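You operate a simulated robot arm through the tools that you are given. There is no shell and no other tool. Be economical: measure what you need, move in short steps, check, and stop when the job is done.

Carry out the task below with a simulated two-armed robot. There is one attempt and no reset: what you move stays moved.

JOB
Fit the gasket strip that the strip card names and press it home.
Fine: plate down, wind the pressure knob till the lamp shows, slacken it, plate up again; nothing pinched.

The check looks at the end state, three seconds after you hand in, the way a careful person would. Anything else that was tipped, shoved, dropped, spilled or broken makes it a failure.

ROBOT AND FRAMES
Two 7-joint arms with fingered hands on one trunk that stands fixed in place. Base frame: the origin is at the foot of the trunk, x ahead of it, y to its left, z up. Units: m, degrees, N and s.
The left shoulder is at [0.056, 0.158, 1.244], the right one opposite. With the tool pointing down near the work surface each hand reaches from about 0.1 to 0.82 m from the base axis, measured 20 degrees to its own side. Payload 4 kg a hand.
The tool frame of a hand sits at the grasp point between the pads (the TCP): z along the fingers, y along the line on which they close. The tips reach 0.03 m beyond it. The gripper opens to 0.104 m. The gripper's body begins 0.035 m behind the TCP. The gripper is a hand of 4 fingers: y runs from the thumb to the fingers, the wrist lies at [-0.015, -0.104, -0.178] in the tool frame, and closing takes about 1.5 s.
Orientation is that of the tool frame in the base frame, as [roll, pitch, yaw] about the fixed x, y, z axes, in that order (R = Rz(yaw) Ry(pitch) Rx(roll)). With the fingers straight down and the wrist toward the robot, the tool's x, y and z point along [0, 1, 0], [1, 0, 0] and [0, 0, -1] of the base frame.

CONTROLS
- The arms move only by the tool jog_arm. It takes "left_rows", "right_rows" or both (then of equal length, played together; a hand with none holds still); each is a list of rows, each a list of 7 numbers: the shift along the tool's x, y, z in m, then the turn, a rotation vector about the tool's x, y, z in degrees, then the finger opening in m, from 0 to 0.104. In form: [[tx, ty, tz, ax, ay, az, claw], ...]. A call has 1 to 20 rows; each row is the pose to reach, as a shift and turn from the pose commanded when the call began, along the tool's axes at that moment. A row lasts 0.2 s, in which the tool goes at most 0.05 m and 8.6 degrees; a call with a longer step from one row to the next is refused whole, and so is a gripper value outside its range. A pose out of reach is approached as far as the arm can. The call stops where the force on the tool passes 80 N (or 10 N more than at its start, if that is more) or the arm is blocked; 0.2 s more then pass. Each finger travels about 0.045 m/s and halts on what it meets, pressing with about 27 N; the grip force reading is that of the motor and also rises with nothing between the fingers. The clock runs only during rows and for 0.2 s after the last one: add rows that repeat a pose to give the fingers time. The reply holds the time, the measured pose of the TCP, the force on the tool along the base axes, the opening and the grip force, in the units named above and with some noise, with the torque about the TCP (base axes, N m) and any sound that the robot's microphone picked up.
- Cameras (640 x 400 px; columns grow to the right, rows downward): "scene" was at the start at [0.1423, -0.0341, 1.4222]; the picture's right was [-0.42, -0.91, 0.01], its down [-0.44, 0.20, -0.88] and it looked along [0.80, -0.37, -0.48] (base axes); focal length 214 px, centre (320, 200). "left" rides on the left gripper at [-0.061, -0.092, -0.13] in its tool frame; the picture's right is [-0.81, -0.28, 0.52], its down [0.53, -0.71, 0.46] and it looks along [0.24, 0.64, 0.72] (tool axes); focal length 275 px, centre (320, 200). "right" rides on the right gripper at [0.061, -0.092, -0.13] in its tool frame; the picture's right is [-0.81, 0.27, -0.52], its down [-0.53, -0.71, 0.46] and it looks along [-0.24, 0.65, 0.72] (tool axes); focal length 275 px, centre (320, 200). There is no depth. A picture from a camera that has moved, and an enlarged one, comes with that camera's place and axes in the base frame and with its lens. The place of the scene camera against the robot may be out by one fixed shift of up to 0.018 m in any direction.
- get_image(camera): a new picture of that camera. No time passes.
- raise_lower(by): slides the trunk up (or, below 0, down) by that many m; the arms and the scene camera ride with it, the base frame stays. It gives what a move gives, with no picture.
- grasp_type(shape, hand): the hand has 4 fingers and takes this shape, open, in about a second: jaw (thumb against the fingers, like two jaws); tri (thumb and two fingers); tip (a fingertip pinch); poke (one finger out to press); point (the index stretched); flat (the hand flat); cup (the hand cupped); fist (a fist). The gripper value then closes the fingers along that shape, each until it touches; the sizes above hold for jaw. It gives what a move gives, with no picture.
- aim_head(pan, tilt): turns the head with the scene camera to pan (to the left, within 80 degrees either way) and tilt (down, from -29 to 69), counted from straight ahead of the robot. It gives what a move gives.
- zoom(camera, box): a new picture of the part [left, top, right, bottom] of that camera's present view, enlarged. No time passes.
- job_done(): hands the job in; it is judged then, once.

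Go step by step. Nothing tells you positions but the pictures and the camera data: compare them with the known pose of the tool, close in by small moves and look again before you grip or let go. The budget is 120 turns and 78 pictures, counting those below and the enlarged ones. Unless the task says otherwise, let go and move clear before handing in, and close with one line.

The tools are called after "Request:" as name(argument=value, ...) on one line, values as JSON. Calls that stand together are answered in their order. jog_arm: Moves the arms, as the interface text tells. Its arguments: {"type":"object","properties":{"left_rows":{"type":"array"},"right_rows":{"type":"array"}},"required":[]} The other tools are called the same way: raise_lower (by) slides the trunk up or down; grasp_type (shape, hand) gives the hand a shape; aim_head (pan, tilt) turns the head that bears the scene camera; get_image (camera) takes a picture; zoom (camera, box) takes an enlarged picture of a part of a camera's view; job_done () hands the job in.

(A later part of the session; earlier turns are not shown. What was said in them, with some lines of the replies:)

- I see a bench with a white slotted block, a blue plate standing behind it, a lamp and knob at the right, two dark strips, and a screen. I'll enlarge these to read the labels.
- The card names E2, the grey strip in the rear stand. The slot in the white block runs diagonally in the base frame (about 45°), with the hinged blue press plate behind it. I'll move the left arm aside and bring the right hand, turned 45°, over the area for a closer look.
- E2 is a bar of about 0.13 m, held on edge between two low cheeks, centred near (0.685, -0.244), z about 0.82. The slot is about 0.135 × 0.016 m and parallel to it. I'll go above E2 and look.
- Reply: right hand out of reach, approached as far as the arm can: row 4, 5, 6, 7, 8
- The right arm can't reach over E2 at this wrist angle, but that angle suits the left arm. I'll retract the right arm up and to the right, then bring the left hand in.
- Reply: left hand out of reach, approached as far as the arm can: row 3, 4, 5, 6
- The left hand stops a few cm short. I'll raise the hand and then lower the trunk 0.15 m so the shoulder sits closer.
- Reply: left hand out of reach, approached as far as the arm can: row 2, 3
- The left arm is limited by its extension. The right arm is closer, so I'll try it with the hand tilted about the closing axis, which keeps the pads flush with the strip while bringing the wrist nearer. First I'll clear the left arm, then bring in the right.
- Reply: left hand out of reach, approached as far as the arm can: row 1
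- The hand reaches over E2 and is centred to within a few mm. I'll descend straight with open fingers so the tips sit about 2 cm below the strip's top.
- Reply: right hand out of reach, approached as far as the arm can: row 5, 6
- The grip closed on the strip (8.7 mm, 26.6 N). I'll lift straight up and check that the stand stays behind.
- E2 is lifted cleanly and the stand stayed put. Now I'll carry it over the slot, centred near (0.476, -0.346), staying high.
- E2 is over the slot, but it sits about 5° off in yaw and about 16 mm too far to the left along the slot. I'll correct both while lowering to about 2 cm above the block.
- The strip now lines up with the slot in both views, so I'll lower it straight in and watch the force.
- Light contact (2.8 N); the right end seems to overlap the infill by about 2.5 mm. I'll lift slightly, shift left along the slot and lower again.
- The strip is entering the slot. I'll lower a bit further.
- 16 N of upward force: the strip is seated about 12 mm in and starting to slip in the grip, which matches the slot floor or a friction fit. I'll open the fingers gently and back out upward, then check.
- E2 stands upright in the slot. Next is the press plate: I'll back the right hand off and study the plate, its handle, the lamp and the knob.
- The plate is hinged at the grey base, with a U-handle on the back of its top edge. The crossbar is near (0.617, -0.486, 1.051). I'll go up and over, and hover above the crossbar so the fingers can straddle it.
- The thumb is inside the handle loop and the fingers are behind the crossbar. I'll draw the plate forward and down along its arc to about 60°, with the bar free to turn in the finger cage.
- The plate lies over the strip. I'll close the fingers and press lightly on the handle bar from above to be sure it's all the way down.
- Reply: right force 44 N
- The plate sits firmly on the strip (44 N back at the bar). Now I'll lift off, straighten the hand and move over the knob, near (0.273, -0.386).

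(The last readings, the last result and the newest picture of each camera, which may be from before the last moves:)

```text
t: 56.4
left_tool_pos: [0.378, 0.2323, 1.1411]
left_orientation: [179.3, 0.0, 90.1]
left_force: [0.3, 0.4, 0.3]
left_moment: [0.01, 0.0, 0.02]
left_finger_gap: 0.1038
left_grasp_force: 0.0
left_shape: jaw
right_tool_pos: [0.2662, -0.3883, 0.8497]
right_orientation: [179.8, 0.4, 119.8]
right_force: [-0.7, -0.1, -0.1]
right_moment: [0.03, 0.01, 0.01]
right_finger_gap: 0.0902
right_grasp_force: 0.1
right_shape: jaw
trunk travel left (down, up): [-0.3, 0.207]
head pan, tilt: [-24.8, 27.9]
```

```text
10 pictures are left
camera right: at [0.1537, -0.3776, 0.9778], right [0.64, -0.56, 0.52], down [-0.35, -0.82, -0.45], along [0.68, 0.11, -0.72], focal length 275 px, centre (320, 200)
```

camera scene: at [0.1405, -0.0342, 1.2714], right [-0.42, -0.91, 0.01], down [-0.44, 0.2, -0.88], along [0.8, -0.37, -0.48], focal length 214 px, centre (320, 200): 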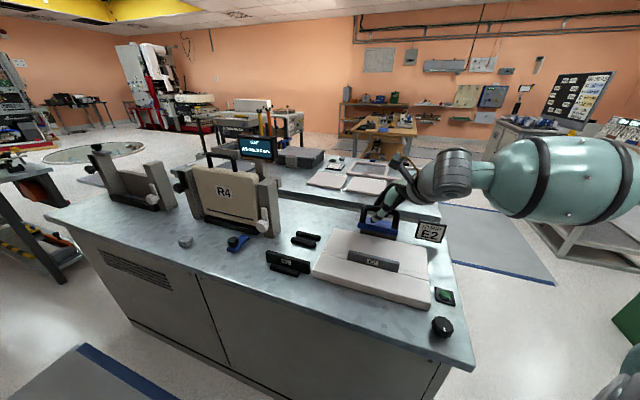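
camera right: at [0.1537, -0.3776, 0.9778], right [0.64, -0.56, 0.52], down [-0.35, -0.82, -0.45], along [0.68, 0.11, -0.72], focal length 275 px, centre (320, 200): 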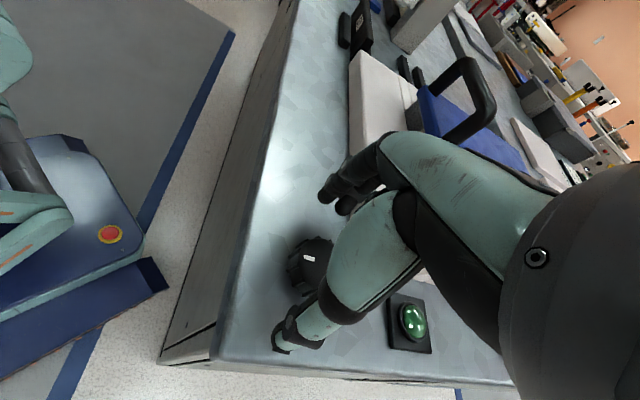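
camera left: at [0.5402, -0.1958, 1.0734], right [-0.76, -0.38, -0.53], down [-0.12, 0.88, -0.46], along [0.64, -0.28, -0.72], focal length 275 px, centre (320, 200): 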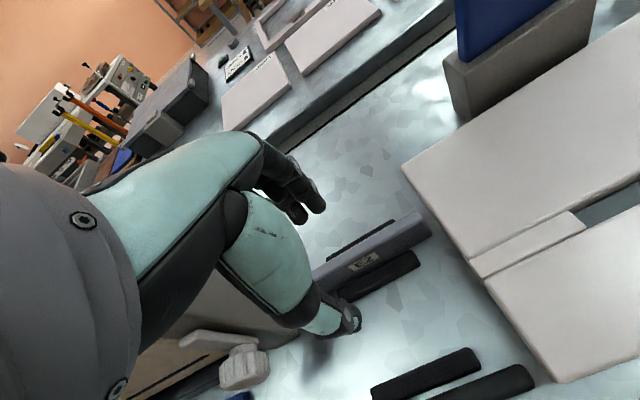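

The knob sits between the fingers. I'll close on it.

Request:
jog_arm(right_rows=[[0, 0, 0, 0, 0, 0, 0.075], [0, 0, 0, 0, 0, 0, 0.06], [0, 0, 0, 0, 0, 0, 0.045], [0, 0, 0, 0, 0, 0, 0.03], [0, 0, 0, 0, 0, 0, 0.03], [0, 0, 0, 0, 0, 0, 0.03], [0, 0, 0, 0, 0, 0, 0.03]])

```text
t: 58.0
left_tool_pos: [0.3789, 0.2325, 1.1406]
left_orientation: [179.3, 0.0, 90.1]
left_force: [-0.6, -0.1, -0.7]
left_moment: [0.01, 0.0, 0.01]
left_finger_gap: 0.1039
left_grasp_force: 0.0
left_shape: jaw
right_tool_pos: [0.2657, -0.387, 0.8488]
right_orientation: [179.9, 0.4, 119.9]
right_force: [-1.1, 0.9, -1.8]
right_moment: [0.02, 0.01, 0.0]
right_finger_gap: 0.0288
right_grasp_force: 27.1
right_shape: jaw
trunk travel left (down, up): [-0.3, 0.207]
head pan, tilt: [-24.8, 27.9]
```

Request:
jog_arm(right_rows=[[0, 0, 0, 0, 0, 0, 0.01], [0, 0, 0, 0, 0, 0, 0.01], [0, 0, 0, 0, 0, 0, 0.01], [0, 0, 0, 0, 0, 0, 0.01]])

Request:
zoom(camera="right", box=[240, 150, 440, 380])

```text
t: 59.0
left_tool_pos: [0.3792, 0.2328, 1.1412]
left_orientation: [179.3, 0.0, 90.2]
left_force: [-0.3, 0.6, -0.3]
left_moment: [-0.02, -0.04, -0.02]
left_finger_gap: 0.1038
left_grasp_force: 0.1
left_shape: jaw
right_tool_pos: [0.2658, -0.3864, 0.8483]
right_orientation: [179.9, 0.4, 119.8]
right_force: [-0.5, 2.5, -1.3]
right_moment: [0.04, 0.04, 0.01]
right_finger_gap: 0.0279
right_grasp_force: 26.9
right_shape: jaw
trunk travel left (down, up): [-0.3, 0.207]
head pan, tilt: [-24.8, 27.9]
```

```text
1.74 times, centred on (340, 265) of right
camera zoom: at [0.1538, -0.3775, 0.978], right [0.64, -0.56, 0.52], down [-0.35, -0.82, -0.45], along [0.68, 0.11, -0.72], focal length 479 px, centre (285, 87)
```

zoom: 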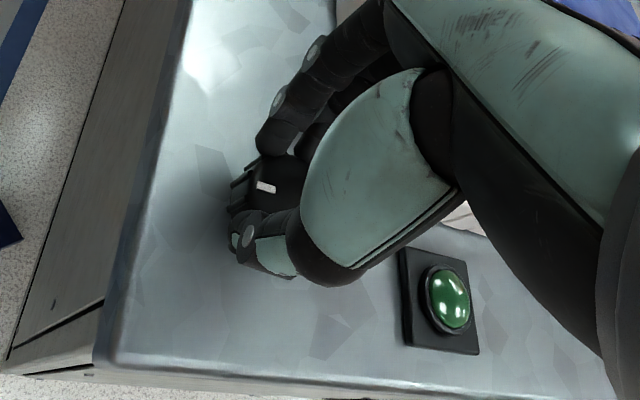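

Firm on the knob. I'll wind clockwise in a modest step and watch torque, force and sounds.

Request:
jog_arm(right_rows=[[0, 0, 0, 0, 0, 6, 0.01], [0, 0, 0, 0, 0, 12, 0.01], [0, 0, 0, 0, 0, 18, 0.01], [0, 0, 0, 0, 0, 24, 0.01], [0, 0, 0, 0, 0, 30, 0.01], [0, 0, 0, 0, 0, 30, 0.01]])

Request:
zoom(camera="right", box=[240, 150, 440, 380])

```text
t: 60.4
left_tool_pos: [0.3789, 0.2322, 1.1414]
left_orientation: [179.2, 0.1, 90.1]
left_force: [-0.3, 0.2, -0.4]
left_moment: [-0.02, 0.03, -0.02]
left_finger_gap: 0.1038
left_grasp_force: 0.1
left_shape: jaw
right_tool_pos: [0.2885, -0.4228, 0.8373]
right_orientation: [179.7, 0.3, 89.8]
right_force: [1.1, -2.1, 3.2]
right_moment: [0.06, 0.0, 0.01]
right_finger_gap: 0.019
right_grasp_force: 27.3
right_shape: jaw
right hand out of reach, approached as far as the arm can: row 2, 3, 4, 5, 6
trunk travel left (down, up): [-0.3, 0.207]
head pan, tilt: [-24.8, 27.9]
```

```text
1.74 times, centred on (340, 265) of right
camera zoom: at [0.1944, -0.3596, 0.9667], right [0.27, -0.81, 0.52], down [-0.71, -0.53, -0.46], along [0.65, -0.25, -0.72], focal length 479 px, centre (285, 87)
```

zoom: 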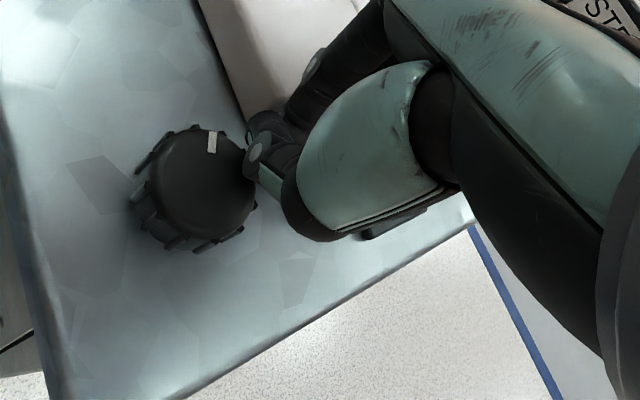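

The arm drifted out of reach near the body; the fingers slid along the knob, and it seems to have rolled about 110° clockwise. I'll lift straight up and check the lamp.

Request:
jog_arm(right_rows=[[0, 0, -0.03, 0, 0, 0, 0.019], [0, 0, -0.06, 0, 0, 0, 0.03], [0, 0, -0.1, 0, 0, 0, 0.06], [0.0, 0, -0.14, 0, 0, 0, 0.09], [0.0, 0, -0.14, 0, 0, 0, 0.09]])

Request:
get_image(camera="right")

```text
t: 61.5
left_tool_pos: [0.38, 0.2323, 1.1409]
left_orientation: [179.3, -0.1, 90.2]
left_force: [0.8, -0.7, 0.8]
left_moment: [0.01, 0.03, 0.0]
left_finger_gap: 0.1039
left_grasp_force: 0.0
left_shape: jaw
right_tool_pos: [0.29, -0.4269, 0.9768]
right_orientation: [179.7, 0.1, 90.0]
right_force: [0.3, 0.1, -0.7]
right_moment: [-0.01, 0.0, 0.02]
right_finger_gap: 0.0897
right_grasp_force: 0.0
right_shape: jaw
right hand out of reach, approached as far as the arm can: row 1, 2, 3, 4, 5
trunk travel left (down, up): [-0.3, 0.207]
head pan, tilt: [-24.8, 27.9]
```

```text
7 pictures are left
camera right: at [0.1975, -0.3651, 1.1069], right [0.27, -0.81, 0.52], down [-0.71, -0.53, -0.46], along [0.65, -0.25, -0.72], focal length 275 px, centre (320, 200)
```

right: 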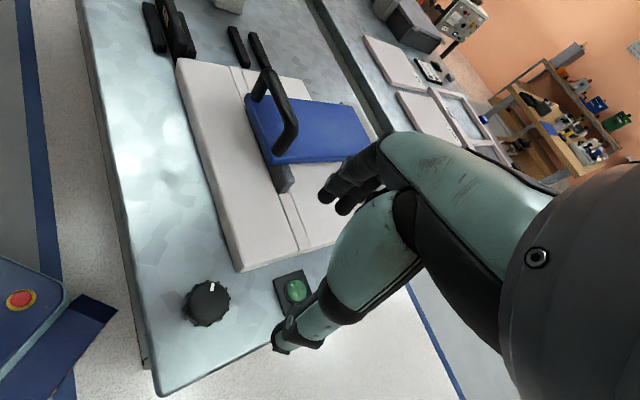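

The lamp isn't lit yet and more winding is needed. I'll raise the trunk back so the arm works more freely near the body, then test the turning stroke in the air above the knob before gripping again.

Request:
raise_lower(by=0.15)

Request:
jog_arm(right_rows=[[0.004, -0.003, 0.02, 0, 0, -7.5, 0.09], [0.008, -0.006, 0.04, 0, 0, -15, 0.09], [0.012, -0.009, 0.06, 0, 0, -22.5, 0.09], [0.016, -0.012, 0.08, 0, 0, -30, 0.09], [0.02, -0.015, 0.1, 0, 0, -37.5, 0.09], [0.024, -0.018, 0.12, 0, 0, -45, 0.09], [0.028, -0.02, 0.14, 0, 0, -52.5, 0.09], [0.032, -0.022, 0.16, 0, 0, -60, 0.09], [0.035, -0.023, 0.18, 0, 0, -67.5, 0.09], [0.038, -0.024, 0.197, 0, 0, -75, 0.09], [0.038, -0.024, 0.197, 0, 0, -75, 0.09]])

```text
t: 63.3
left_tool_pos: [0.3798, 0.2313, 1.2921]
left_orientation: [179.3, -0.1, 90.1]
left_force: [0.3, 0.9, -0.4]
left_moment: [0.01, 0.01, 0.0]
left_finger_gap: 0.1036
left_grasp_force: 0.1
left_shape: jaw
right_tool_pos: [0.2911, -0.4272, 1.1286]
right_orientation: [179.9, 0.1, 89.9]
right_force: [0.0, -0.6, -1.4]
right_moment: [-0.02, 0.01, -0.01]
right_finger_gap: 0.0899
right_grasp_force: 0.1
right_shape: jaw
trunk travel left (down, up): [-0.45, 0.057]
head pan, tilt: [-24.8, 27.9]
```

```text
t: 65.7
left_tool_pos: [0.3784, 0.2327, 1.2924]
left_orientation: [179.4, 0.0, 90.1]
left_force: [-0.3, -0.5, 0.1]
left_moment: [-0.03, -0.02, 0.01]
left_finger_gap: 0.1037
left_grasp_force: 0.0
left_shape: jaw
right_tool_pos: [0.2667, -0.3889, 0.9317]
right_orientation: [-179.9, 0.2, 165.0]
right_force: [0.4, 0.7, 0.7]
right_moment: [0.01, 0.0, -0.02]
right_finger_gap: 0.0899
right_grasp_force: 0.0
right_shape: jaw
trunk travel left (down, up): [-0.45, 0.057]
head pan, tilt: [-24.8, 27.9]
```

Yaw 165 is reachable. Now I'll test the clockwise stroke in the air.

Request:
jog_arm(right_rows=[[0, 0, 0.02, 0, 0, 8, 0.09], [0, 0, 0.02, 0, 0, 16, 0.09], [0, 0, 0.02, 0, 0, 24, 0.09], [0, 0, 0.02, 0, 0, 32, 0.09], [0, 0, 0.02, 0, 0, 40, 0.09], [0, 0, 0.02, 0, 0, 48, 0.09], [0, 0, 0.02, 0, 0, 56, 0.09], [0, 0, 0.02, 0, 0, 64, 0.09], [0, 0, 0.02, 0, 0, 72, 0.09], [0, 0, 0.02, 0, 0, 80, 0.09], [0, 0, 0.02, 0, 0, 88, 0.09], [0, 0, 0.02, 0, 0, 96, 0.09], [0, 0, 0.02, 0, 0, 104, 0.09], [0, 0, 0.02, 0, 0, 112, 0.09], [0, 0, 0.02, 0, 0, 120, 0.09]])

```text
t: 68.9
left_tool_pos: [0.38, 0.2329, 1.2911]
left_orientation: [179.5, 0.0, 90.1]
left_force: [-0.1, -0.8, -0.1]
left_moment: [0.0, -0.01, 0.01]
left_finger_gap: 0.1038
left_grasp_force: 0.0
left_shape: jaw
right_tool_pos: [0.2877, -0.4052, 0.8895]
right_orientation: [179.8, 0.1, 44.7]
right_force: [0.7, -0.2, -0.5]
right_moment: [-0.02, -0.01, 0.0]
right_finger_gap: 0.0898
right_grasp_force: 0.0
right_shape: jaw
right hand out of reach, approached as far as the arm can: row 10, 11, 12, 13, 14, 15
trunk travel left (down, up): [-0.45, 0.057]
head pan, tilt: [-24.8, 27.9]
```

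Request:
jog_arm(right_rows=[[-0.004, -0.0267, -0.02, 0, 0, -8, 0.09], [-0.004, -0.0267, -0.02, 0, 0, -16, 0.09], [-0.004, -0.0267, -0.02, 0, 0, -24, 0.09], [-0.004, -0.0267, -0.02, 0, 0, -32, 0.09], [-0.004, -0.0267, -0.02, 0, 0, -40, 0.09], [-0.004, -0.0267, -0.02, 0, 0, -48, 0.09], [-0.004, -0.0267, -0.02, 0, 0, -56, 0.09], [-0.004, -0.0267, -0.02, 0, 0, -64, 0.09], [-0.004, -0.0267, -0.02, 0, 0, -72, 0.09], [-0.004, -0.0267, -0.02, 0, 0, -80, 0.09], [-0.004, -0.0267, -0.02, 0, 0, -88, 0.09], [-0.004, -0.0267, -0.02, 0, 0, -96, 0.09], [-0.004, -0.0267, -0.02, 0, 0, -104, 0.09], [-0.004, -0.0267, -0.02, 0, 0, -112, 0.09], [-0.004, -0.0267, -0.02, 0, 0, -120, 0.09], [-0.004, -0.0267, -0.02, 0, 0, -128, 0.09], [-0.004, -0.0267, -0.02, 0, 0, -136, 0.09], [-0.004, -0.0267, -0.02, 0, 0, -144, 0.09], [-0.004, -0.0267, -0.02, 0, 0, -152, 0.09], [-0.004, -0.0267, -0.02, 0, 0, -160, 0.09]])

Request:
get_image(camera="right")

```text
t: 73.1
left_tool_pos: [0.3809, 0.2317, 1.291]
left_orientation: [179.3, 0.1, 90.1]
left_force: [0.7, -0.6, -0.4]
left_moment: [0.02, -0.01, 0.01]
left_finger_gap: 0.1039
left_grasp_force: 0.0
left_shape: jaw
right_tool_pos: [0.2668, -0.3874, 0.9078]
right_orientation: [-179.7, 0.1, -154.9]
right_force: [0.0, -0.1, -0.5]
right_moment: [-0.02, 0.03, 0.0]
right_finger_gap: 0.0897
right_grasp_force: 0.0
right_shape: jaw
right hand out of reach, approached as far as the arm can: row 1, 2, 3, 4, 5
trunk travel left (down, up): [-0.45, 0.057]
head pan, tilt: [-24.8, 27.9]
```

```text
6 pictures are left
camera right: at [0.2483, -0.4956, 1.0383], right [0.62, 0.59, 0.52], down [0.79, -0.42, -0.45], along [-0.05, 0.69, -0.73], focal length 275 px, centre (320, 200)
```

right: 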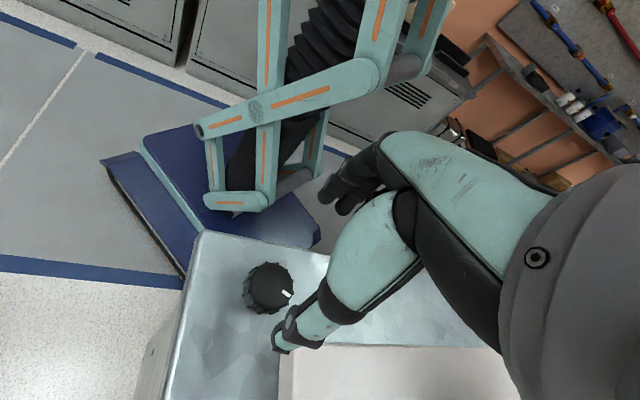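

The stroke from yaw 205 to about 95 is reachable. I'll go down deeper on the knob, with its centre near (0.268, -0.391), and grip.

Request:
jog_arm(right_rows=[[0.0004, -0.0038, 0.025, 0, 0, 0, 0.09], [0.0004, -0.0038, 0.045, 0, 0, 0, 0.09], [0.0004, -0.0038, 0.058, 0, 0, 0, 0.09], [0.0004, -0.0038, 0.067, 0, 0, 0, 0.09], [0.0004, -0.0038, 0.067, 0, 0, 0, 0.08], [0.0004, -0.0038, 0.067, 0, 0, 0, 0.065], [0.0004, -0.0038, 0.067, 0, 0, 0, 0.05], [0.0004, -0.0038, 0.067, 0, 0, 0, 0.035], [0.0004, -0.0038, 0.067, 0, 0, 0, 0.02], [0.0004, -0.0038, 0.067, 0, 0, 0, 0.01], [0.0004, -0.0038, 0.067, 0, 0, 0, 0.01]])

```text
t: 75.5
left_tool_pos: [0.3788, 0.232, 1.2922]
left_orientation: [179.3, -0.1, 90.1]
left_force: [-0.1, 0.6, 0.7]
left_moment: [0.02, 0.0, -0.02]
left_finger_gap: 0.1038
left_grasp_force: 0.1
left_shape: jaw
right_tool_pos: [0.2674, -0.3936, 0.8407]
right_orientation: [-179.9, 0.2, -155.0]
right_force: [2.9, -4.1, -1.2]
right_moment: [-0.08, -0.03, 0.01]
right_finger_gap: 0.0314
right_grasp_force: 26.9
right_shape: jaw
trunk travel left (down, up): [-0.45, 0.057]
head pan, tilt: [-24.8, 27.9]
```

Request:
jog_arm(right_rows=[[0, 0, 0, 0, 0, 8, 0.01], [0, 0, 0, 0, 0, 16, 0.01], [0, 0, 0, 0, 0, 24, 0.01], [0, 0, 0, 0, 0, 32, 0.01], [0, 0, 0, 0, 0, 40, 0.01], [0, 0, 0, 0, 0, 48, 0.01], [0, 0, 0, 0, 0, 56, 0.01], [0, 0, 0, 0, 0, 64, 0.01], [0, 0, 0, 0, 0, 72, 0.01], [0, 0, 0, 0, 0, 80, 0.01], [0, 0, 0, 0, 0, 80, 0.01]])

Request:
get_image(camera="right")

```text
t: 77.9
left_tool_pos: [0.3694, 0.2339, 1.2946]
left_orientation: [178.8, -0.1, 90.2]
left_force: [0.0, -0.7, 0.4]
left_moment: [0.05, 0.06, 0.01]
left_finger_gap: 0.1038
left_grasp_force: 0.0
left_shape: jaw
right_tool_pos: [0.2609, -0.3835, 0.8462]
right_orientation: [179.3, -0.9, 125.5]
right_force: [-17.8, 38.9, -5.5]
right_moment: [0.85, 0.44, 0.52]
right_finger_gap: 0.023
right_grasp_force: 26.9
right_shape: jaw
trunk travel left (down, up): [-0.45, 0.057]
head pan, tilt: [-24.8, 27.9]
```

```text
5 pictures are left
camera right: at [0.1487, -0.3886, 0.9756], right [0.69, -0.51, 0.51], down [-0.27, -0.84, -0.47], along [0.67, 0.19, -0.72], focal length 275 px, centre (320, 200)
```

right: 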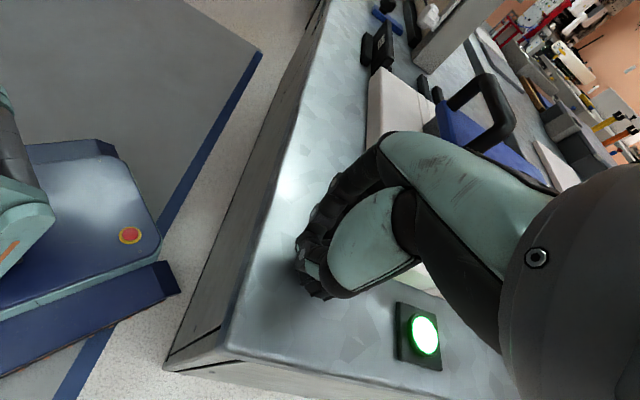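

The lamp is lit. Now I'll slacken by turning back counter-clockwise along the same path.

Request:
jog_arm(right_rows=[[0, 0, 0, 0, 0, -8, 0.01], [0, 0, 0, 0, 0, -16, 0.01], [0, 0, 0, 0, 0, -24, 0.01], [0, 0, 0, 0, 0, -32, 0.01], [0, 0, 0, 0, 0, -40, 0.01], [0, 0, 0, 0, 0, -48, 0.01], [0, 0, 0, 0, 0, -56, 0.01], [0, 0, 0, 0, 0, -64, 0.01], [0, 0, 0, 0, 0, -72, 0.01], [0, 0, 0, 0, 0, -80, 0.01], [0, 0, 0, 0, 0, -88, 0.01], [0, 0, 0, 0, 0, -88, 0.01]])

```text
t: 80.5
left_tool_pos: [0.3774, 0.2353, 1.2922]
left_orientation: [179.2, 0.1, 90.1]
left_force: [0.3, 0.8, 0.2]
left_moment: [0.01, 0.0, 0.02]
left_finger_gap: 0.1037
left_grasp_force: 0.0
left_shape: jaw
right_tool_pos: [0.2647, -0.3882, 0.8424]
right_orientation: [-179.9, 0.0, -146.8]
right_force: [-6.6, 14.2, 22.5]
right_moment: [0.39, 0.35, 0.01]
right_finger_gap: 0.0235
right_grasp_force: 26.3
right_shape: jaw
trunk travel left (down, up): [-0.45, 0.057]
head pan, tilt: [-24.8, 27.9]
```

Request:
jog_arm(right_rows=[[0, 0, 0, 0, 0, 0, 0.04], [0, 0, 0, 0, 0, 0, 0.06], [0, 0, 0, 0, 0, 0, 0.08], [0, 0, 0, 0, 0, 0, 0.09], [0, 0, 0, 0, 0, 0, 0.09], [0, 0, -0.03, 0, 0, 0, 0.09], [0, 0, -0.065, 0, 0, 0, 0.09], [0, 0, -0.065, 0, 0, 8, 0.09], [0, 0, -0.065, 0, 0, 16, 0.09], [0, 0, -0.065, 0, 0, 24, 0.09], [0, 0, -0.065, 0, 0, 32, 0.09], [0, 0, -0.065, 0, 0, 40, 0.09], [0, 0, -0.065, 0, 0, 48, 0.09], [0, 0, -0.065, 0, 0, 56, 0.09], [0, 0, -0.065, 0, 0, 64, 0.09], [0, 0, -0.065, 0, 0, 72, 0.09], [0, 0, -0.065, 0, 0, 80, 0.09], [0, 0, -0.065, 0, 0, 88, 0.09], [0, 0, -0.065, 0, 0, 93, 0.09], [0, 0, -0.065, 0, 0, 93, 0.09]])

Request:
get_image(camera="right")

```text
t: 84.7
left_tool_pos: [0.3797, 0.232, 1.2921]
left_orientation: [179.3, -0.1, 90.0]
left_force: [1.3, 0.2, -0.1]
left_moment: [0.0, -0.01, -0.01]
left_finger_gap: 0.1039
left_grasp_force: 0.2
left_shape: jaw
right_tool_pos: [0.2694, -0.3926, 0.9082]
right_orientation: [180.0, 0.0, 120.0]
right_force: [0.1, 0.6, -0.1]
right_moment: [-0.01, 0.02, 0.0]
right_finger_gap: 0.09
right_grasp_force: 0.0
right_shape: jaw
trunk travel left (down, up): [-0.45, 0.057]
head pan, tilt: [-24.8, 27.9]
```

```text
4 pictures are left
camera right: at [0.1577, -0.3839, 1.0379], right [0.64, -0.57, 0.52], down [-0.35, -0.82, -0.46], along [0.68, 0.11, -0.72], focal length 275 px, centre (320, 200)
```

right: 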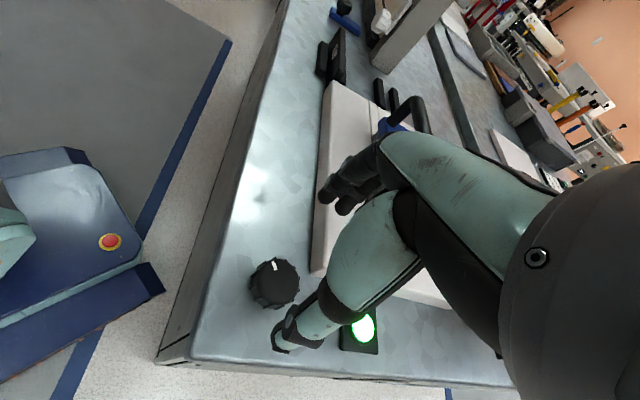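

The lamp is still lit and the pointer is about 70° clockwise from its starting mark. I'll re-grip and slacken a further 80°.

Request:
jog_arm(right_rows=[[0.0028, -0.0018, 0.025, 0, 0, 0, 0.09], [0.0028, -0.0018, 0.05, 0, 0, 0, 0.09], [0.0028, -0.0018, 0.067, 0, 0, 0, 0.09], [0.0028, -0.0018, 0.067, 0, 0, 0, 0.075], [0.0028, -0.0018, 0.067, 0, 0, 0, 0.055], [0.0028, -0.0018, 0.067, 0, 0, 0, 0.035], [0.0028, -0.0018, 0.067, 0, 0, 0, 0.02], [0.0028, -0.0018, 0.067, 0, 0, 0, 0.01], [0.0028, -0.0018, 0.067, 0, 0, 0, 0.01], [0.0028, -0.0018, 0.067, 0, 0, -8, 0.01], [0.0028, -0.0018, 0.067, 0, 0, -16, 0.01], [0.0028, -0.0018, 0.067, 0, 0, -24, 0.01], [0.0028, -0.0018, 0.067, 0, 0, -32, 0.01], [0.0028, -0.0018, 0.067, 0, 0, -40, 0.01], [0.0028, -0.0018, 0.067, 0, 0, -48, 0.01], [0.0028, -0.0018, 0.067, 0, 0, -56, 0.01], [0.0028, -0.0018, 0.067, 0, 0, -64, 0.01], [0.0028, -0.0018, 0.067, 0, 0, -72, 0.01], [0.0028, -0.0018, 0.067, 0, 0, -80, 0.01], [0.0028, -0.0018, 0.067, 0, 0, -80, 0.01]])

```text
t: 88.9
left_tool_pos: [0.3783, 0.2345, 1.2906]
left_orientation: [179.3, 0.1, 90.0]
left_force: [-0.2, 0.0, -0.6]
left_moment: [0.04, 0.01, -0.01]
left_finger_gap: 0.1037
left_grasp_force: 0.0
left_shape: jaw
right_tool_pos: [0.2633, -0.3884, 0.8394]
right_orientation: [-179.8, 0.1, -159.9]
right_force: [0.9, 11.9, 17.7]
right_moment: [0.31, 0.09, -0.09]
right_finger_gap: 0.0245
right_grasp_force: 27.2
right_shape: jaw
trunk travel left (down, up): [-0.45, 0.057]
head pan, tilt: [-24.8, 27.9]
```

Request:
jog_arm(right_rows=[[0, 0, 0, 0, 0, 0, 0.04], [0, 0, 0, 0, 0, 0, 0.06], [0, 0, 0, 0, 0, 0, 0.08], [0, 0, 0, 0, 0, 0, 0.09], [0, 0, 0, 0, 0, 0, 0.09], [0, 0, -0.03, 0, 0, 0, 0.09], [0, 0, -0.067, 0, 0, 0, 0.09], [0, 0, -0.067, 0, 0, 8, 0.09], [0, 0, -0.067, 0, 0, 16, 0.09], [0, 0, -0.067, 0, 0, 24, 0.09], [0, 0, -0.067, 0, 0, 32, 0.09], [0, 0, -0.067, 0, 0, 40, 0.09], [0, 0, -0.067, 0, 0, 48, 0.09], [0, 0, -0.067, 0, 0, 56, 0.09], [0, 0, -0.067, 0, 0, 64, 0.09], [0, 0, -0.067, 0, 0, 72, 0.09], [0, 0, -0.067, 0, 0, 80, 0.09], [0, 0, -0.067, 0, 0, 80, 0.09]])

Request:
get_image(camera="right")

```text
t: 92.7
left_tool_pos: [0.38, 0.2316, 1.2918]
left_orientation: [179.3, 0.0, 90.1]
left_force: [-0.2, 0.1, 0.5]
left_moment: [-0.03, 0.0, -0.02]
left_finger_gap: 0.1036
left_grasp_force: 0.1
left_shape: jaw
right_tool_pos: [0.2656, -0.3906, 0.9082]
right_orientation: [-180.0, 0.1, 119.8]
right_force: [0.0, 0.4, 0.3]
right_moment: [0.0, 0.04, 0.0]
right_finger_gap: 0.0897
right_grasp_force: 0.1
right_shape: jaw
trunk travel left (down, up): [-0.45, 0.057]
head pan, tilt: [-24.8, 27.9]
```

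```text
3 pictures are left
camera right: at [0.1548, -0.3823, 1.0376], right [0.64, -0.57, 0.52], down [-0.35, -0.82, -0.46], along [0.68, 0.11, -0.72], focal length 275 px, centre (320, 200)
```

right: 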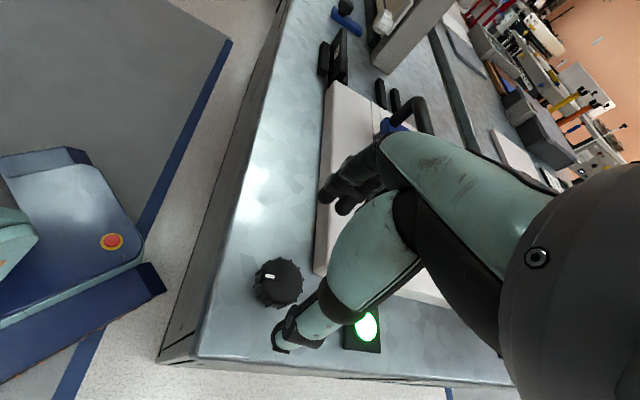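

The pointer is almost back at its start, about 13° short; the lamp seems to latch. I'll give it one small extra slackening turn, then lift away.

Request:
jog_arm(right_rows=[[0, 0, 0.025, 0, 0, 0, 0.09], [0, 0, 0.05, 0, 0, 0, 0.09], [0, 0, 0.067, 0, 0, 0, 0.09], [0, 0, 0.067, 0, 0, 0, 0.07], [0, 0, 0.067, 0, 0, 0, 0.05], [0, 0, 0.067, 0, 0, 0, 0.035], [0, 0, 0.067, 0, 0, 0, 0.02], [0, 0, 0.067, 0, 0, 0, 0.01], [0, 0, 0.067, 0, 0, 0, 0.01], [0, 0, 0.067, 0, 0, -7, 0.01], [0, 0, 0.067, 0, 0, -14, 0.01], [0, 0, 0.067, 0, 0, -20, 0.01], [0, 0, 0.067, 0, 0, -20, 0.01]])

Request:
jog_arm(right_rows=[[0, 0, 0, 0, 0, 0, 0.04], [0, 0, 0, 0, 0, 0, 0.06], [0, 0, 0, 0, 0, 0, 0.08], [0, 0, 0, 0, 0, 0, 0.09], [0, 0, 0, 0, 0, 0, 0.09], [0, 0, -0.03, 0, 0, 0, 0.09], [0, 0, -0.07, 0, 0, 0, 0.09], [0, 0, -0.11, 0, 0, 0, 0.09], [0, 0, -0.15, 0, 0, 0, 0.09], [0, 0, -0.19, 0, 0, 0, 0.09], [0, 0, -0.22, 0, 0, 0, 0.05], [0, 0, -0.22, 0, 0, 0, 0.04]])

```text
t: 95.5
left_tool_pos: [0.3795, 0.2351, 1.2912]
left_orientation: [179.4, 0.1, 90.1]
left_force: [-1.0, -0.3, -0.1]
left_moment: [-0.02, -0.06, 0.02]
left_finger_gap: 0.1035
left_grasp_force: 0.0
left_shape: jaw
right_tool_pos: [0.2714, -0.385, 0.8422]
right_orientation: [179.5, 0.2, 140.1]
right_force: [18.0, 15.3, 14.9]
right_moment: [0.39, -0.38, -0.11]
right_finger_gap: 0.0211
right_grasp_force: 26.2
right_shape: jaw
trunk travel left (down, up): [-0.45, 0.057]
head pan, tilt: [-24.8, 27.9]
```

```text
t: 98.1
left_tool_pos: [0.3795, 0.2306, 1.2923]
left_orientation: [179.4, -0.1, 90.1]
left_force: [0.7, 0.7, -0.3]
left_moment: [0.02, 0.0, 0.0]
left_finger_gap: 0.1036
left_grasp_force: 0.0
left_shape: jaw
right_tool_pos: [0.2631, -0.392, 1.0602]
right_orientation: [179.8, 0.1, 140.0]
right_force: [0.5, -0.4, 0.9]
right_moment: [0.0, -0.02, 0.0]
right_finger_gap: 0.0408
right_grasp_force: 0.2
right_shape: jaw
trunk travel left (down, up): [-0.45, 0.057]
head pan, tilt: [-24.8, 27.9]
```

Knob slackened. Next I'll bring the right hand back above the plate handle, in the same yaw and tilt as before, and lower the trunk again for the arc I've already proven.

Request:
jog_arm(right_rows=[[-0.005, 0.01, -0.03, 0, 0, 8, 0.05], [-0.014, 0.022, -0.05, 0, 0, 16, 0.05], [-0.023, 0.036, -0.07, 0, 0, 24, 0.05], [-0.032, 0.05, -0.09, 0, 0, 32, 0.05], [-0.041, 0.064, -0.1, 0, 0, 40, 0.05], [-0.05, 0.078, -0.11, 0, 0, 48, 0.05], [-0.06, 0.092, -0.12, 0, 0, 56, 0.05], [-0.069, 0.106, -0.12, 0, 0, 64, 0.05], [-0.078, 0.12, -0.12, 0, 0, 72, 0.05], [-0.087, 0.135, -0.12, 0, 0, 80, 0.05], [-0.096, 0.15, -0.12, 0, 0, 88, 0.05], [-0.105, 0.1627, -0.12, 0, 0, 95, 0.05], [-0.105, 0.1627, -0.12, 0, 0, 95, 0.05]])

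Request:
jog_arm(right_rows=[[0, 0, 0, 0, 7.5, 0, 0.045], [0, 0, 0, 0, 15, 0, 0.045], [0, 0, 0, 0, 22.5, 0, 0.045], [0, 0, 0, 0, 30.5, 0, 0.045], [0, 0, 0, 0, 30.5, 0, 0.045]])

Request:
raise_lower(by=-0.15)

```text
t: 100.9
left_tool_pos: [0.3808, 0.2296, 1.2912]
left_orientation: [179.4, -0.2, 90.0]
left_force: [0.5, 0.0, -0.6]
left_moment: [0.01, 0.04, 0.04]
left_finger_gap: 0.1037
left_grasp_force: 0.1
left_shape: jaw
right_tool_pos: [0.4487, -0.3353, 1.1788]
right_orientation: [179.2, 0.1, 45.6]
right_force: [-1.1, 0.4, -0.3]
right_moment: [0.02, -0.08, 0.03]
right_finger_gap: 0.0502
right_grasp_force: 0.0
right_shape: jaw
right hand out of reach, approached as far as the arm can: row 5, 6, 7, 8, 9, 10
trunk travel left (down, up): [-0.45, 0.057]
head pan, tilt: [-24.8, 27.9]
```

```text
t: 102.1
left_tool_pos: [0.3811, 0.2335, 1.2916]
left_orientation: [179.3, -0.1, 90.1]
left_force: [-0.1, 0.0, 0.4]
left_moment: [0.01, 0.0, -0.02]
left_finger_gap: 0.1037
left_grasp_force: 0.0
left_shape: jaw
right_tool_pos: [0.4486, -0.3317, 1.1786]
right_orientation: [179.7, -30.6, 45.2]
right_force: [0.6, 0.5, 1.1]
right_moment: [-0.02, -0.02, -0.02]
right_finger_gap: 0.0452
right_grasp_force: 0.1
right_shape: jaw
trunk travel left (down, up): [-0.45, 0.057]
head pan, tilt: [-24.8, 27.9]
```

```text
t: 103.8
left_tool_pos: [0.3795, 0.2308, 1.1402]
left_orientation: [179.2, 0.0, 90.1]
left_force: [-0.7, -0.3, 1.2]
left_moment: [0.0, 0.03, 0.0]
left_finger_gap: 0.1037
left_grasp_force: 0.1
left_shape: jaw
right_tool_pos: [0.4484, -0.3309, 1.0284]
right_orientation: [179.7, -30.6, 45.1]
right_force: [0.0, 0.1, -0.4]
right_moment: [-0.01, -0.02, 0.01]
right_finger_gap: 0.0454
right_grasp_force: 0.1
right_shape: jaw
trunk travel left (down, up): [-0.3, 0.207]
head pan, tilt: [-24.8, 27.9]
```

Request:
jog_arm(right_rows=[[-0.0153, 0.003, 0.0258, 0, 0, 0, 0.05], [-0.0306, 0.003, 0.0516, 0, 0, 0, 0.05], [-0.0433, 0.003, 0.0731, 0, 0, 0, 0.05], [-0.0535, 0.003, 0.0903, 0, 0, 0, 0.05], [-0.0612, 0.003, 0.1032, 0, 0, 0, 0.05], [-0.0612, 0.003, 0.1032, 0, 0, 0, 0.05]])

Request:
zoom(camera="scene", box=[340, 200, 460, 350])

```text
t: 105.2
left_tool_pos: [0.3762, 0.232, 1.1422]
left_orientation: [179.2, -0.1, 90.1]
left_force: [-0.1, -0.2, -0.4]
left_moment: [-0.03, -0.01, -0.02]
left_finger_gap: 0.1036
left_grasp_force: 0.0
left_shape: jaw
right_tool_pos: [0.4507, -0.3339, 0.913]
right_orientation: [179.0, -30.9, 45.7]
right_force: [-1.4, -5.1, 27.7]
right_moment: [-1.03, -0.36, -0.2]
right_finger_gap: 0.0497
right_grasp_force: 0.0
right_shape: jaw
trunk travel left (down, up): [-0.3, 0.207]
head pan, tilt: [-24.8, 27.9]
```

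```text
2.67 times, centred on (400, 275) of scene
camera zoom: at [0.1377, -0.0333, 1.272], right [-0.42, -0.91, 0.01], down [-0.43, 0.19, -0.88], along [0.8, -0.37, -0.48], focal length 572 px, centre (107, 0)
```

zoom: 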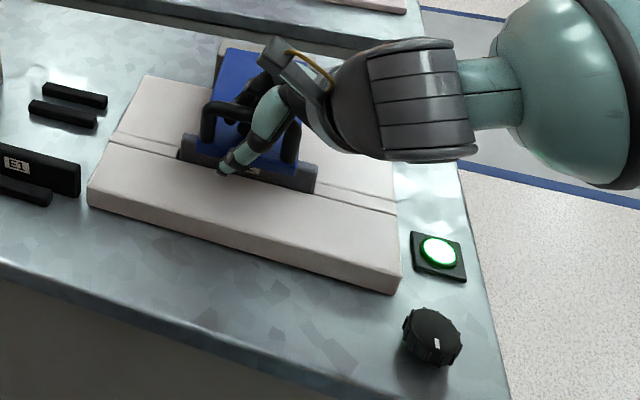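

The bar is between the fingers; I'll ease up a few mm and close on it.

Request:
jog_arm(right_rows=[[0.004, 0, -0.0069, 0, 0, 0, 0.05], [0.0046, 0, -0.0077, 0, 0, 0, 0.04], [0.0046, 0, -0.0077, 0, 0, 0, 0.025], [0.0046, 0, -0.0077, 0, 0, 0, 0.01], [0.0046, 0, -0.0077, 0, 0, 0, 0.0], [0.0046, 0, -0.0077, 0, 0, 0, 0.0]])

```text
t: 106.7
left_tool_pos: [0.3804, 0.2315, 1.1414]
left_orientation: [179.5, -0.1, 90.1]
left_force: [0.7, -0.5, -0.1]
left_moment: [-0.01, 0.0, -0.01]
left_finger_gap: 0.1038
left_grasp_force: 0.1
left_shape: jaw
right_tool_pos: [0.4514, -0.3335, 0.9168]
right_orientation: [180.0, -30.5, 45.2]
right_force: [2.8, -1.2, -4.1]
right_moment: [0.01, -0.04, -0.01]
right_finger_gap: 0.0001
right_grasp_force: 26.8
right_shape: jaw
trunk travel left (down, up): [-0.3, 0.207]
head pan, tilt: [-24.8, 27.9]
```

The fingers have closed beneath the bar, hooking it. I'll lift along the reverse arc to about 60° and read the force.

Request:
jog_arm(right_rows=[[0.0079, 0.0046, -0.0133, 0, 0, 0, 0.0], [0.0156, 0.0105, -0.0263, 0, 0, 0, 0.0], [0.023, 0.0177, -0.0388, 0, 0, 0, 0.0], [0.03, 0.0263, -0.0507, 0, 0, 0, 0.0], [0.0367, 0.0359, -0.0618, 0, 0, 0, 0.0], [0.0428, 0.0466, -0.0722, 0, 0, 0, 0.0]])

```text
t: 108.0
left_tool_pos: [0.3801, 0.2312, 1.1407]
left_orientation: [179.5, -0.2, 90.1]
left_force: [-0.3, 0.3, -0.2]
left_moment: [0.0, -0.03, -0.01]
left_finger_gap: 0.1037
left_grasp_force: 0.0
left_shape: jaw
right_tool_pos: [0.4873, -0.3671, 1.0]
right_orientation: [179.8, -30.5, 45.3]
right_force: [2.6, -4.0, -11.5]
right_moment: [0.34, 0.46, 0.02]
right_finger_gap: 0.0
right_grasp_force: 27.1
right_shape: jaw
trunk travel left (down, up): [-0.3, 0.207]
head pan, tilt: [-24.8, 27.9]
```

Request:
jog_arm(right_rows=[[0.0056, 0.012, -0.0095, 0, 0, 0, 0.0], [0.0108, 0.0244, -0.0182, 0, 0, 0, 0.0], [0.0152, 0.038, -0.0256, 0, 0, 0, 0.0], [0.0193, 0.0522, -0.0325, 0, 0, 0, 0.0], [0.0224, 0.067, -0.0378, 0, 0, 0, 0.0], [0.0252, 0.0824, -0.0425, 0, 0, 0, 0.0], [0.027, 0.098, -0.0455, 0, 0, 0, 0.0], [0.0283, 0.1141, -0.0477, 0, 0, 0, 0.0], [0.0287, 0.1302, -0.0484, 0, 0, 0, 0.0], [0.0286, 0.1464, -0.0482, 0, 0, 0, 0.0], [0.0275, 0.1624, -0.0464, 0, 0, 0, 0.0]])

```text
t: 110.5
left_tool_pos: [0.3778, 0.2353, 1.1417]
left_orientation: [179.2, 0.1, 90.0]
left_force: [0.2, 0.5, -0.4]
left_moment: [0.0, 0.0, -0.03]
left_finger_gap: 0.1036
left_grasp_force: 0.0
left_shape: jaw
right_tool_pos: [0.5953, -0.4768, 1.057]
right_orientation: [179.7, -30.3, 45.6]
right_force: [-29.9, 20.8, -18.7]
right_moment: [0.21, 0.32, 0.12]
right_finger_gap: 0.0
right_grasp_force: 26.9
right_shape: jaw
trunk travel left (down, up): [-0.3, 0.207]
head pan, tilt: [-24.8, 27.9]
```

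Request:
zoom(camera="scene", box=[330, 130, 470, 300])

```text
2.35 times, centred on (400, 215) of scene
camera zoom: at [0.1375, -0.0314, 1.2718], right [-0.42, -0.91, 0.01], down [-0.43, 0.19, -0.88], along [0.8, -0.37, -0.48], focal length 505 px, centre (132, 165)
```

zoom: 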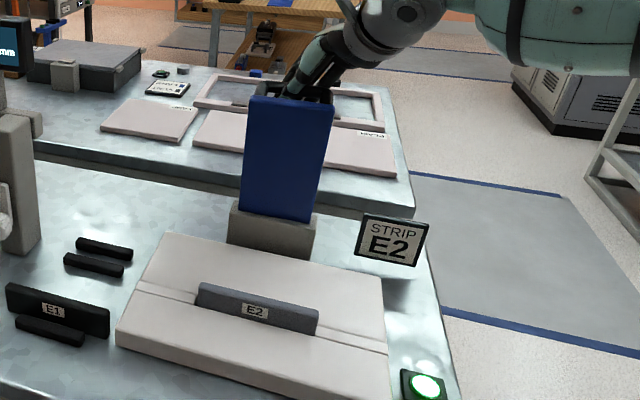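

The plate is back upright against its stop, exactly where it started, and E2 stays in the slot with the lamp lit. I'll relax the push and open the fingers.

Request:
jog_arm(right_rows=[[0, -0.004, 0, 0, 0, 0, 0.0], [0, -0.008, 0, 0, 0, 0, 0.0], [0, -0.008, 0, 0, 0, 0, 0.015], [0, -0.008, 0, 0, 0, 0, 0.025], [0, -0.008, 0, 0, 0, 0, 0.03], [0, -0.008, 0, 0, 0, 0, 0.03]])

```text
t: 111.8
left_tool_pos: [0.3793, 0.2317, 1.1416]
left_orientation: [179.2, 0.1, 90.1]
left_force: [-0.4, -0.2, 0.6]
left_moment: [0.0, -0.03, -0.01]
left_finger_gap: 0.1036
left_grasp_force: 0.1
left_shape: jaw
right_tool_pos: [0.5931, -0.477, 1.0571]
right_orientation: [179.7, -30.7, 45.1]
right_force: [2.5, -1.1, 0.7]
right_moment: [0.04, 0.03, -0.04]
right_finger_gap: 0.0286
right_grasp_force: 0.0
right_shape: jaw
trunk travel left (down, up): [-0.3, 0.207]
head pan, tilt: [-24.8, 27.9]
```

Request:
jog_arm(right_rows=[[0.005, 0, -0.0086, 0, 0, 0, 0.03], [0.0102, 0, -0.0172, 0, 0, 0, 0.03], [0.0153, 0, -0.0258, 0, 0, 0, 0.03], [0.0153, 0, -0.0258, 0, 0, 0, 0.03]])

```text
t: 112.8
left_tool_pos: [0.3794, 0.231, 1.1406]
left_orientation: [179.3, 0.1, 90.1]
left_force: [0.3, 0.0, 0.1]
left_moment: [-0.02, 0.03, 0.01]
left_finger_gap: 0.1036
left_grasp_force: 0.0
left_shape: jaw
right_tool_pos: [0.5925, -0.4776, 1.088]
right_orientation: [179.8, -30.5, 45.1]
right_force: [-0.2, -0.3, 0.0]
right_moment: [-0.02, -0.01, 0.01]
right_finger_gap: 0.0296
right_grasp_force: 0.1
right_shape: jaw
trunk travel left (down, up): [-0.3, 0.207]
head pan, tilt: [-24.8, 27.9]
```

Free of contact. I'll lift clear and move the hand well away, then take a last look.

Request:
jog_arm(right_rows=[[0.02, 0, -0.034, 0, 0, 0, 0.03], [0.04, 0, -0.068, 0, 0, 0, 0.03], [0.05, 0, -0.086, 0, 0, 0, 0.03], [0.03, -0.03, -0.1, 0, 0, 0, 0.03], [0.0, -0.05, -0.12, 0, 0, 0, 0.03], [-0.035, -0.07, -0.14, 0, 0, 0, 0.03], [-0.07, -0.09, -0.16, 0, 0, 0, 0.03], [-0.105, -0.11, -0.18, 0, 0, 0, 0.03], [-0.14, -0.12, -0.2, 0, 0, 0, 0.03], [-0.14, -0.12, -0.2, 0, 0, 0, 0.03]])

Request:
zoom(camera="scene", box=[300, 140, 480, 370])

```text
t: 115.0
left_tool_pos: [0.3803, 0.2326, 1.1411]
left_orientation: [179.4, 0.0, 90.1]
left_force: [0.1, -0.5, -0.7]
left_moment: [-0.03, -0.01, -0.01]
left_finger_gap: 0.1037
left_grasp_force: 0.0
left_shape: jaw
right_tool_pos: [0.3509, -0.5511, 1.1874]
right_orientation: [179.7, -30.5, 45.1]
right_force: [0.3, 0.0, 0.2]
right_moment: [-0.01, 0.0, 0.01]
right_finger_gap: 0.0297
right_grasp_force: 0.0
right_shape: jaw
trunk travel left (down, up): [-0.3, 0.207]
head pan, tilt: [-24.8, 27.9]
```

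```text
1.74 times, centred on (390, 255) of scene
camera zoom: at [0.1416, -0.0339, 1.2713], right [-0.42, -0.91, 0.01], down [-0.44, 0.2, -0.88], along [0.8, -0.37, -0.48], focal length 373 px, centre (198, 104)
```

zoom: 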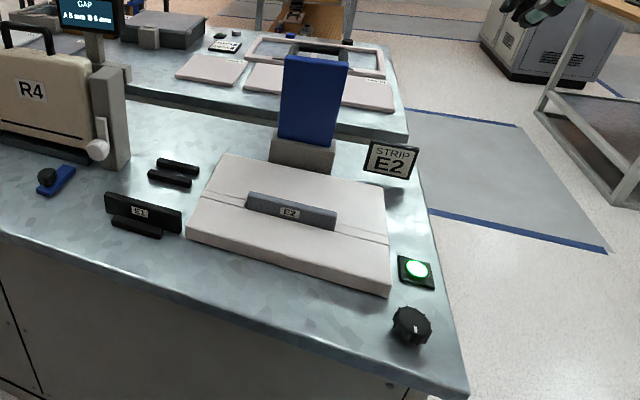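

The last picture shows E2 seated in the slot, the plate upright, the lamp lit, the knob back near its starting mark and nothing else disturbed. I'm handing in.

Request:
job_done()

```text
The job is handed in.
```

E2 is fitted in the slot and pressed under the plate: I wound the knob until the lamp lit, slackened it to about its starting mark, and raised the plate again. The lamp stayed lit after I slackened the knob, and the strip stands about as far out of the slot as it did before pressing.
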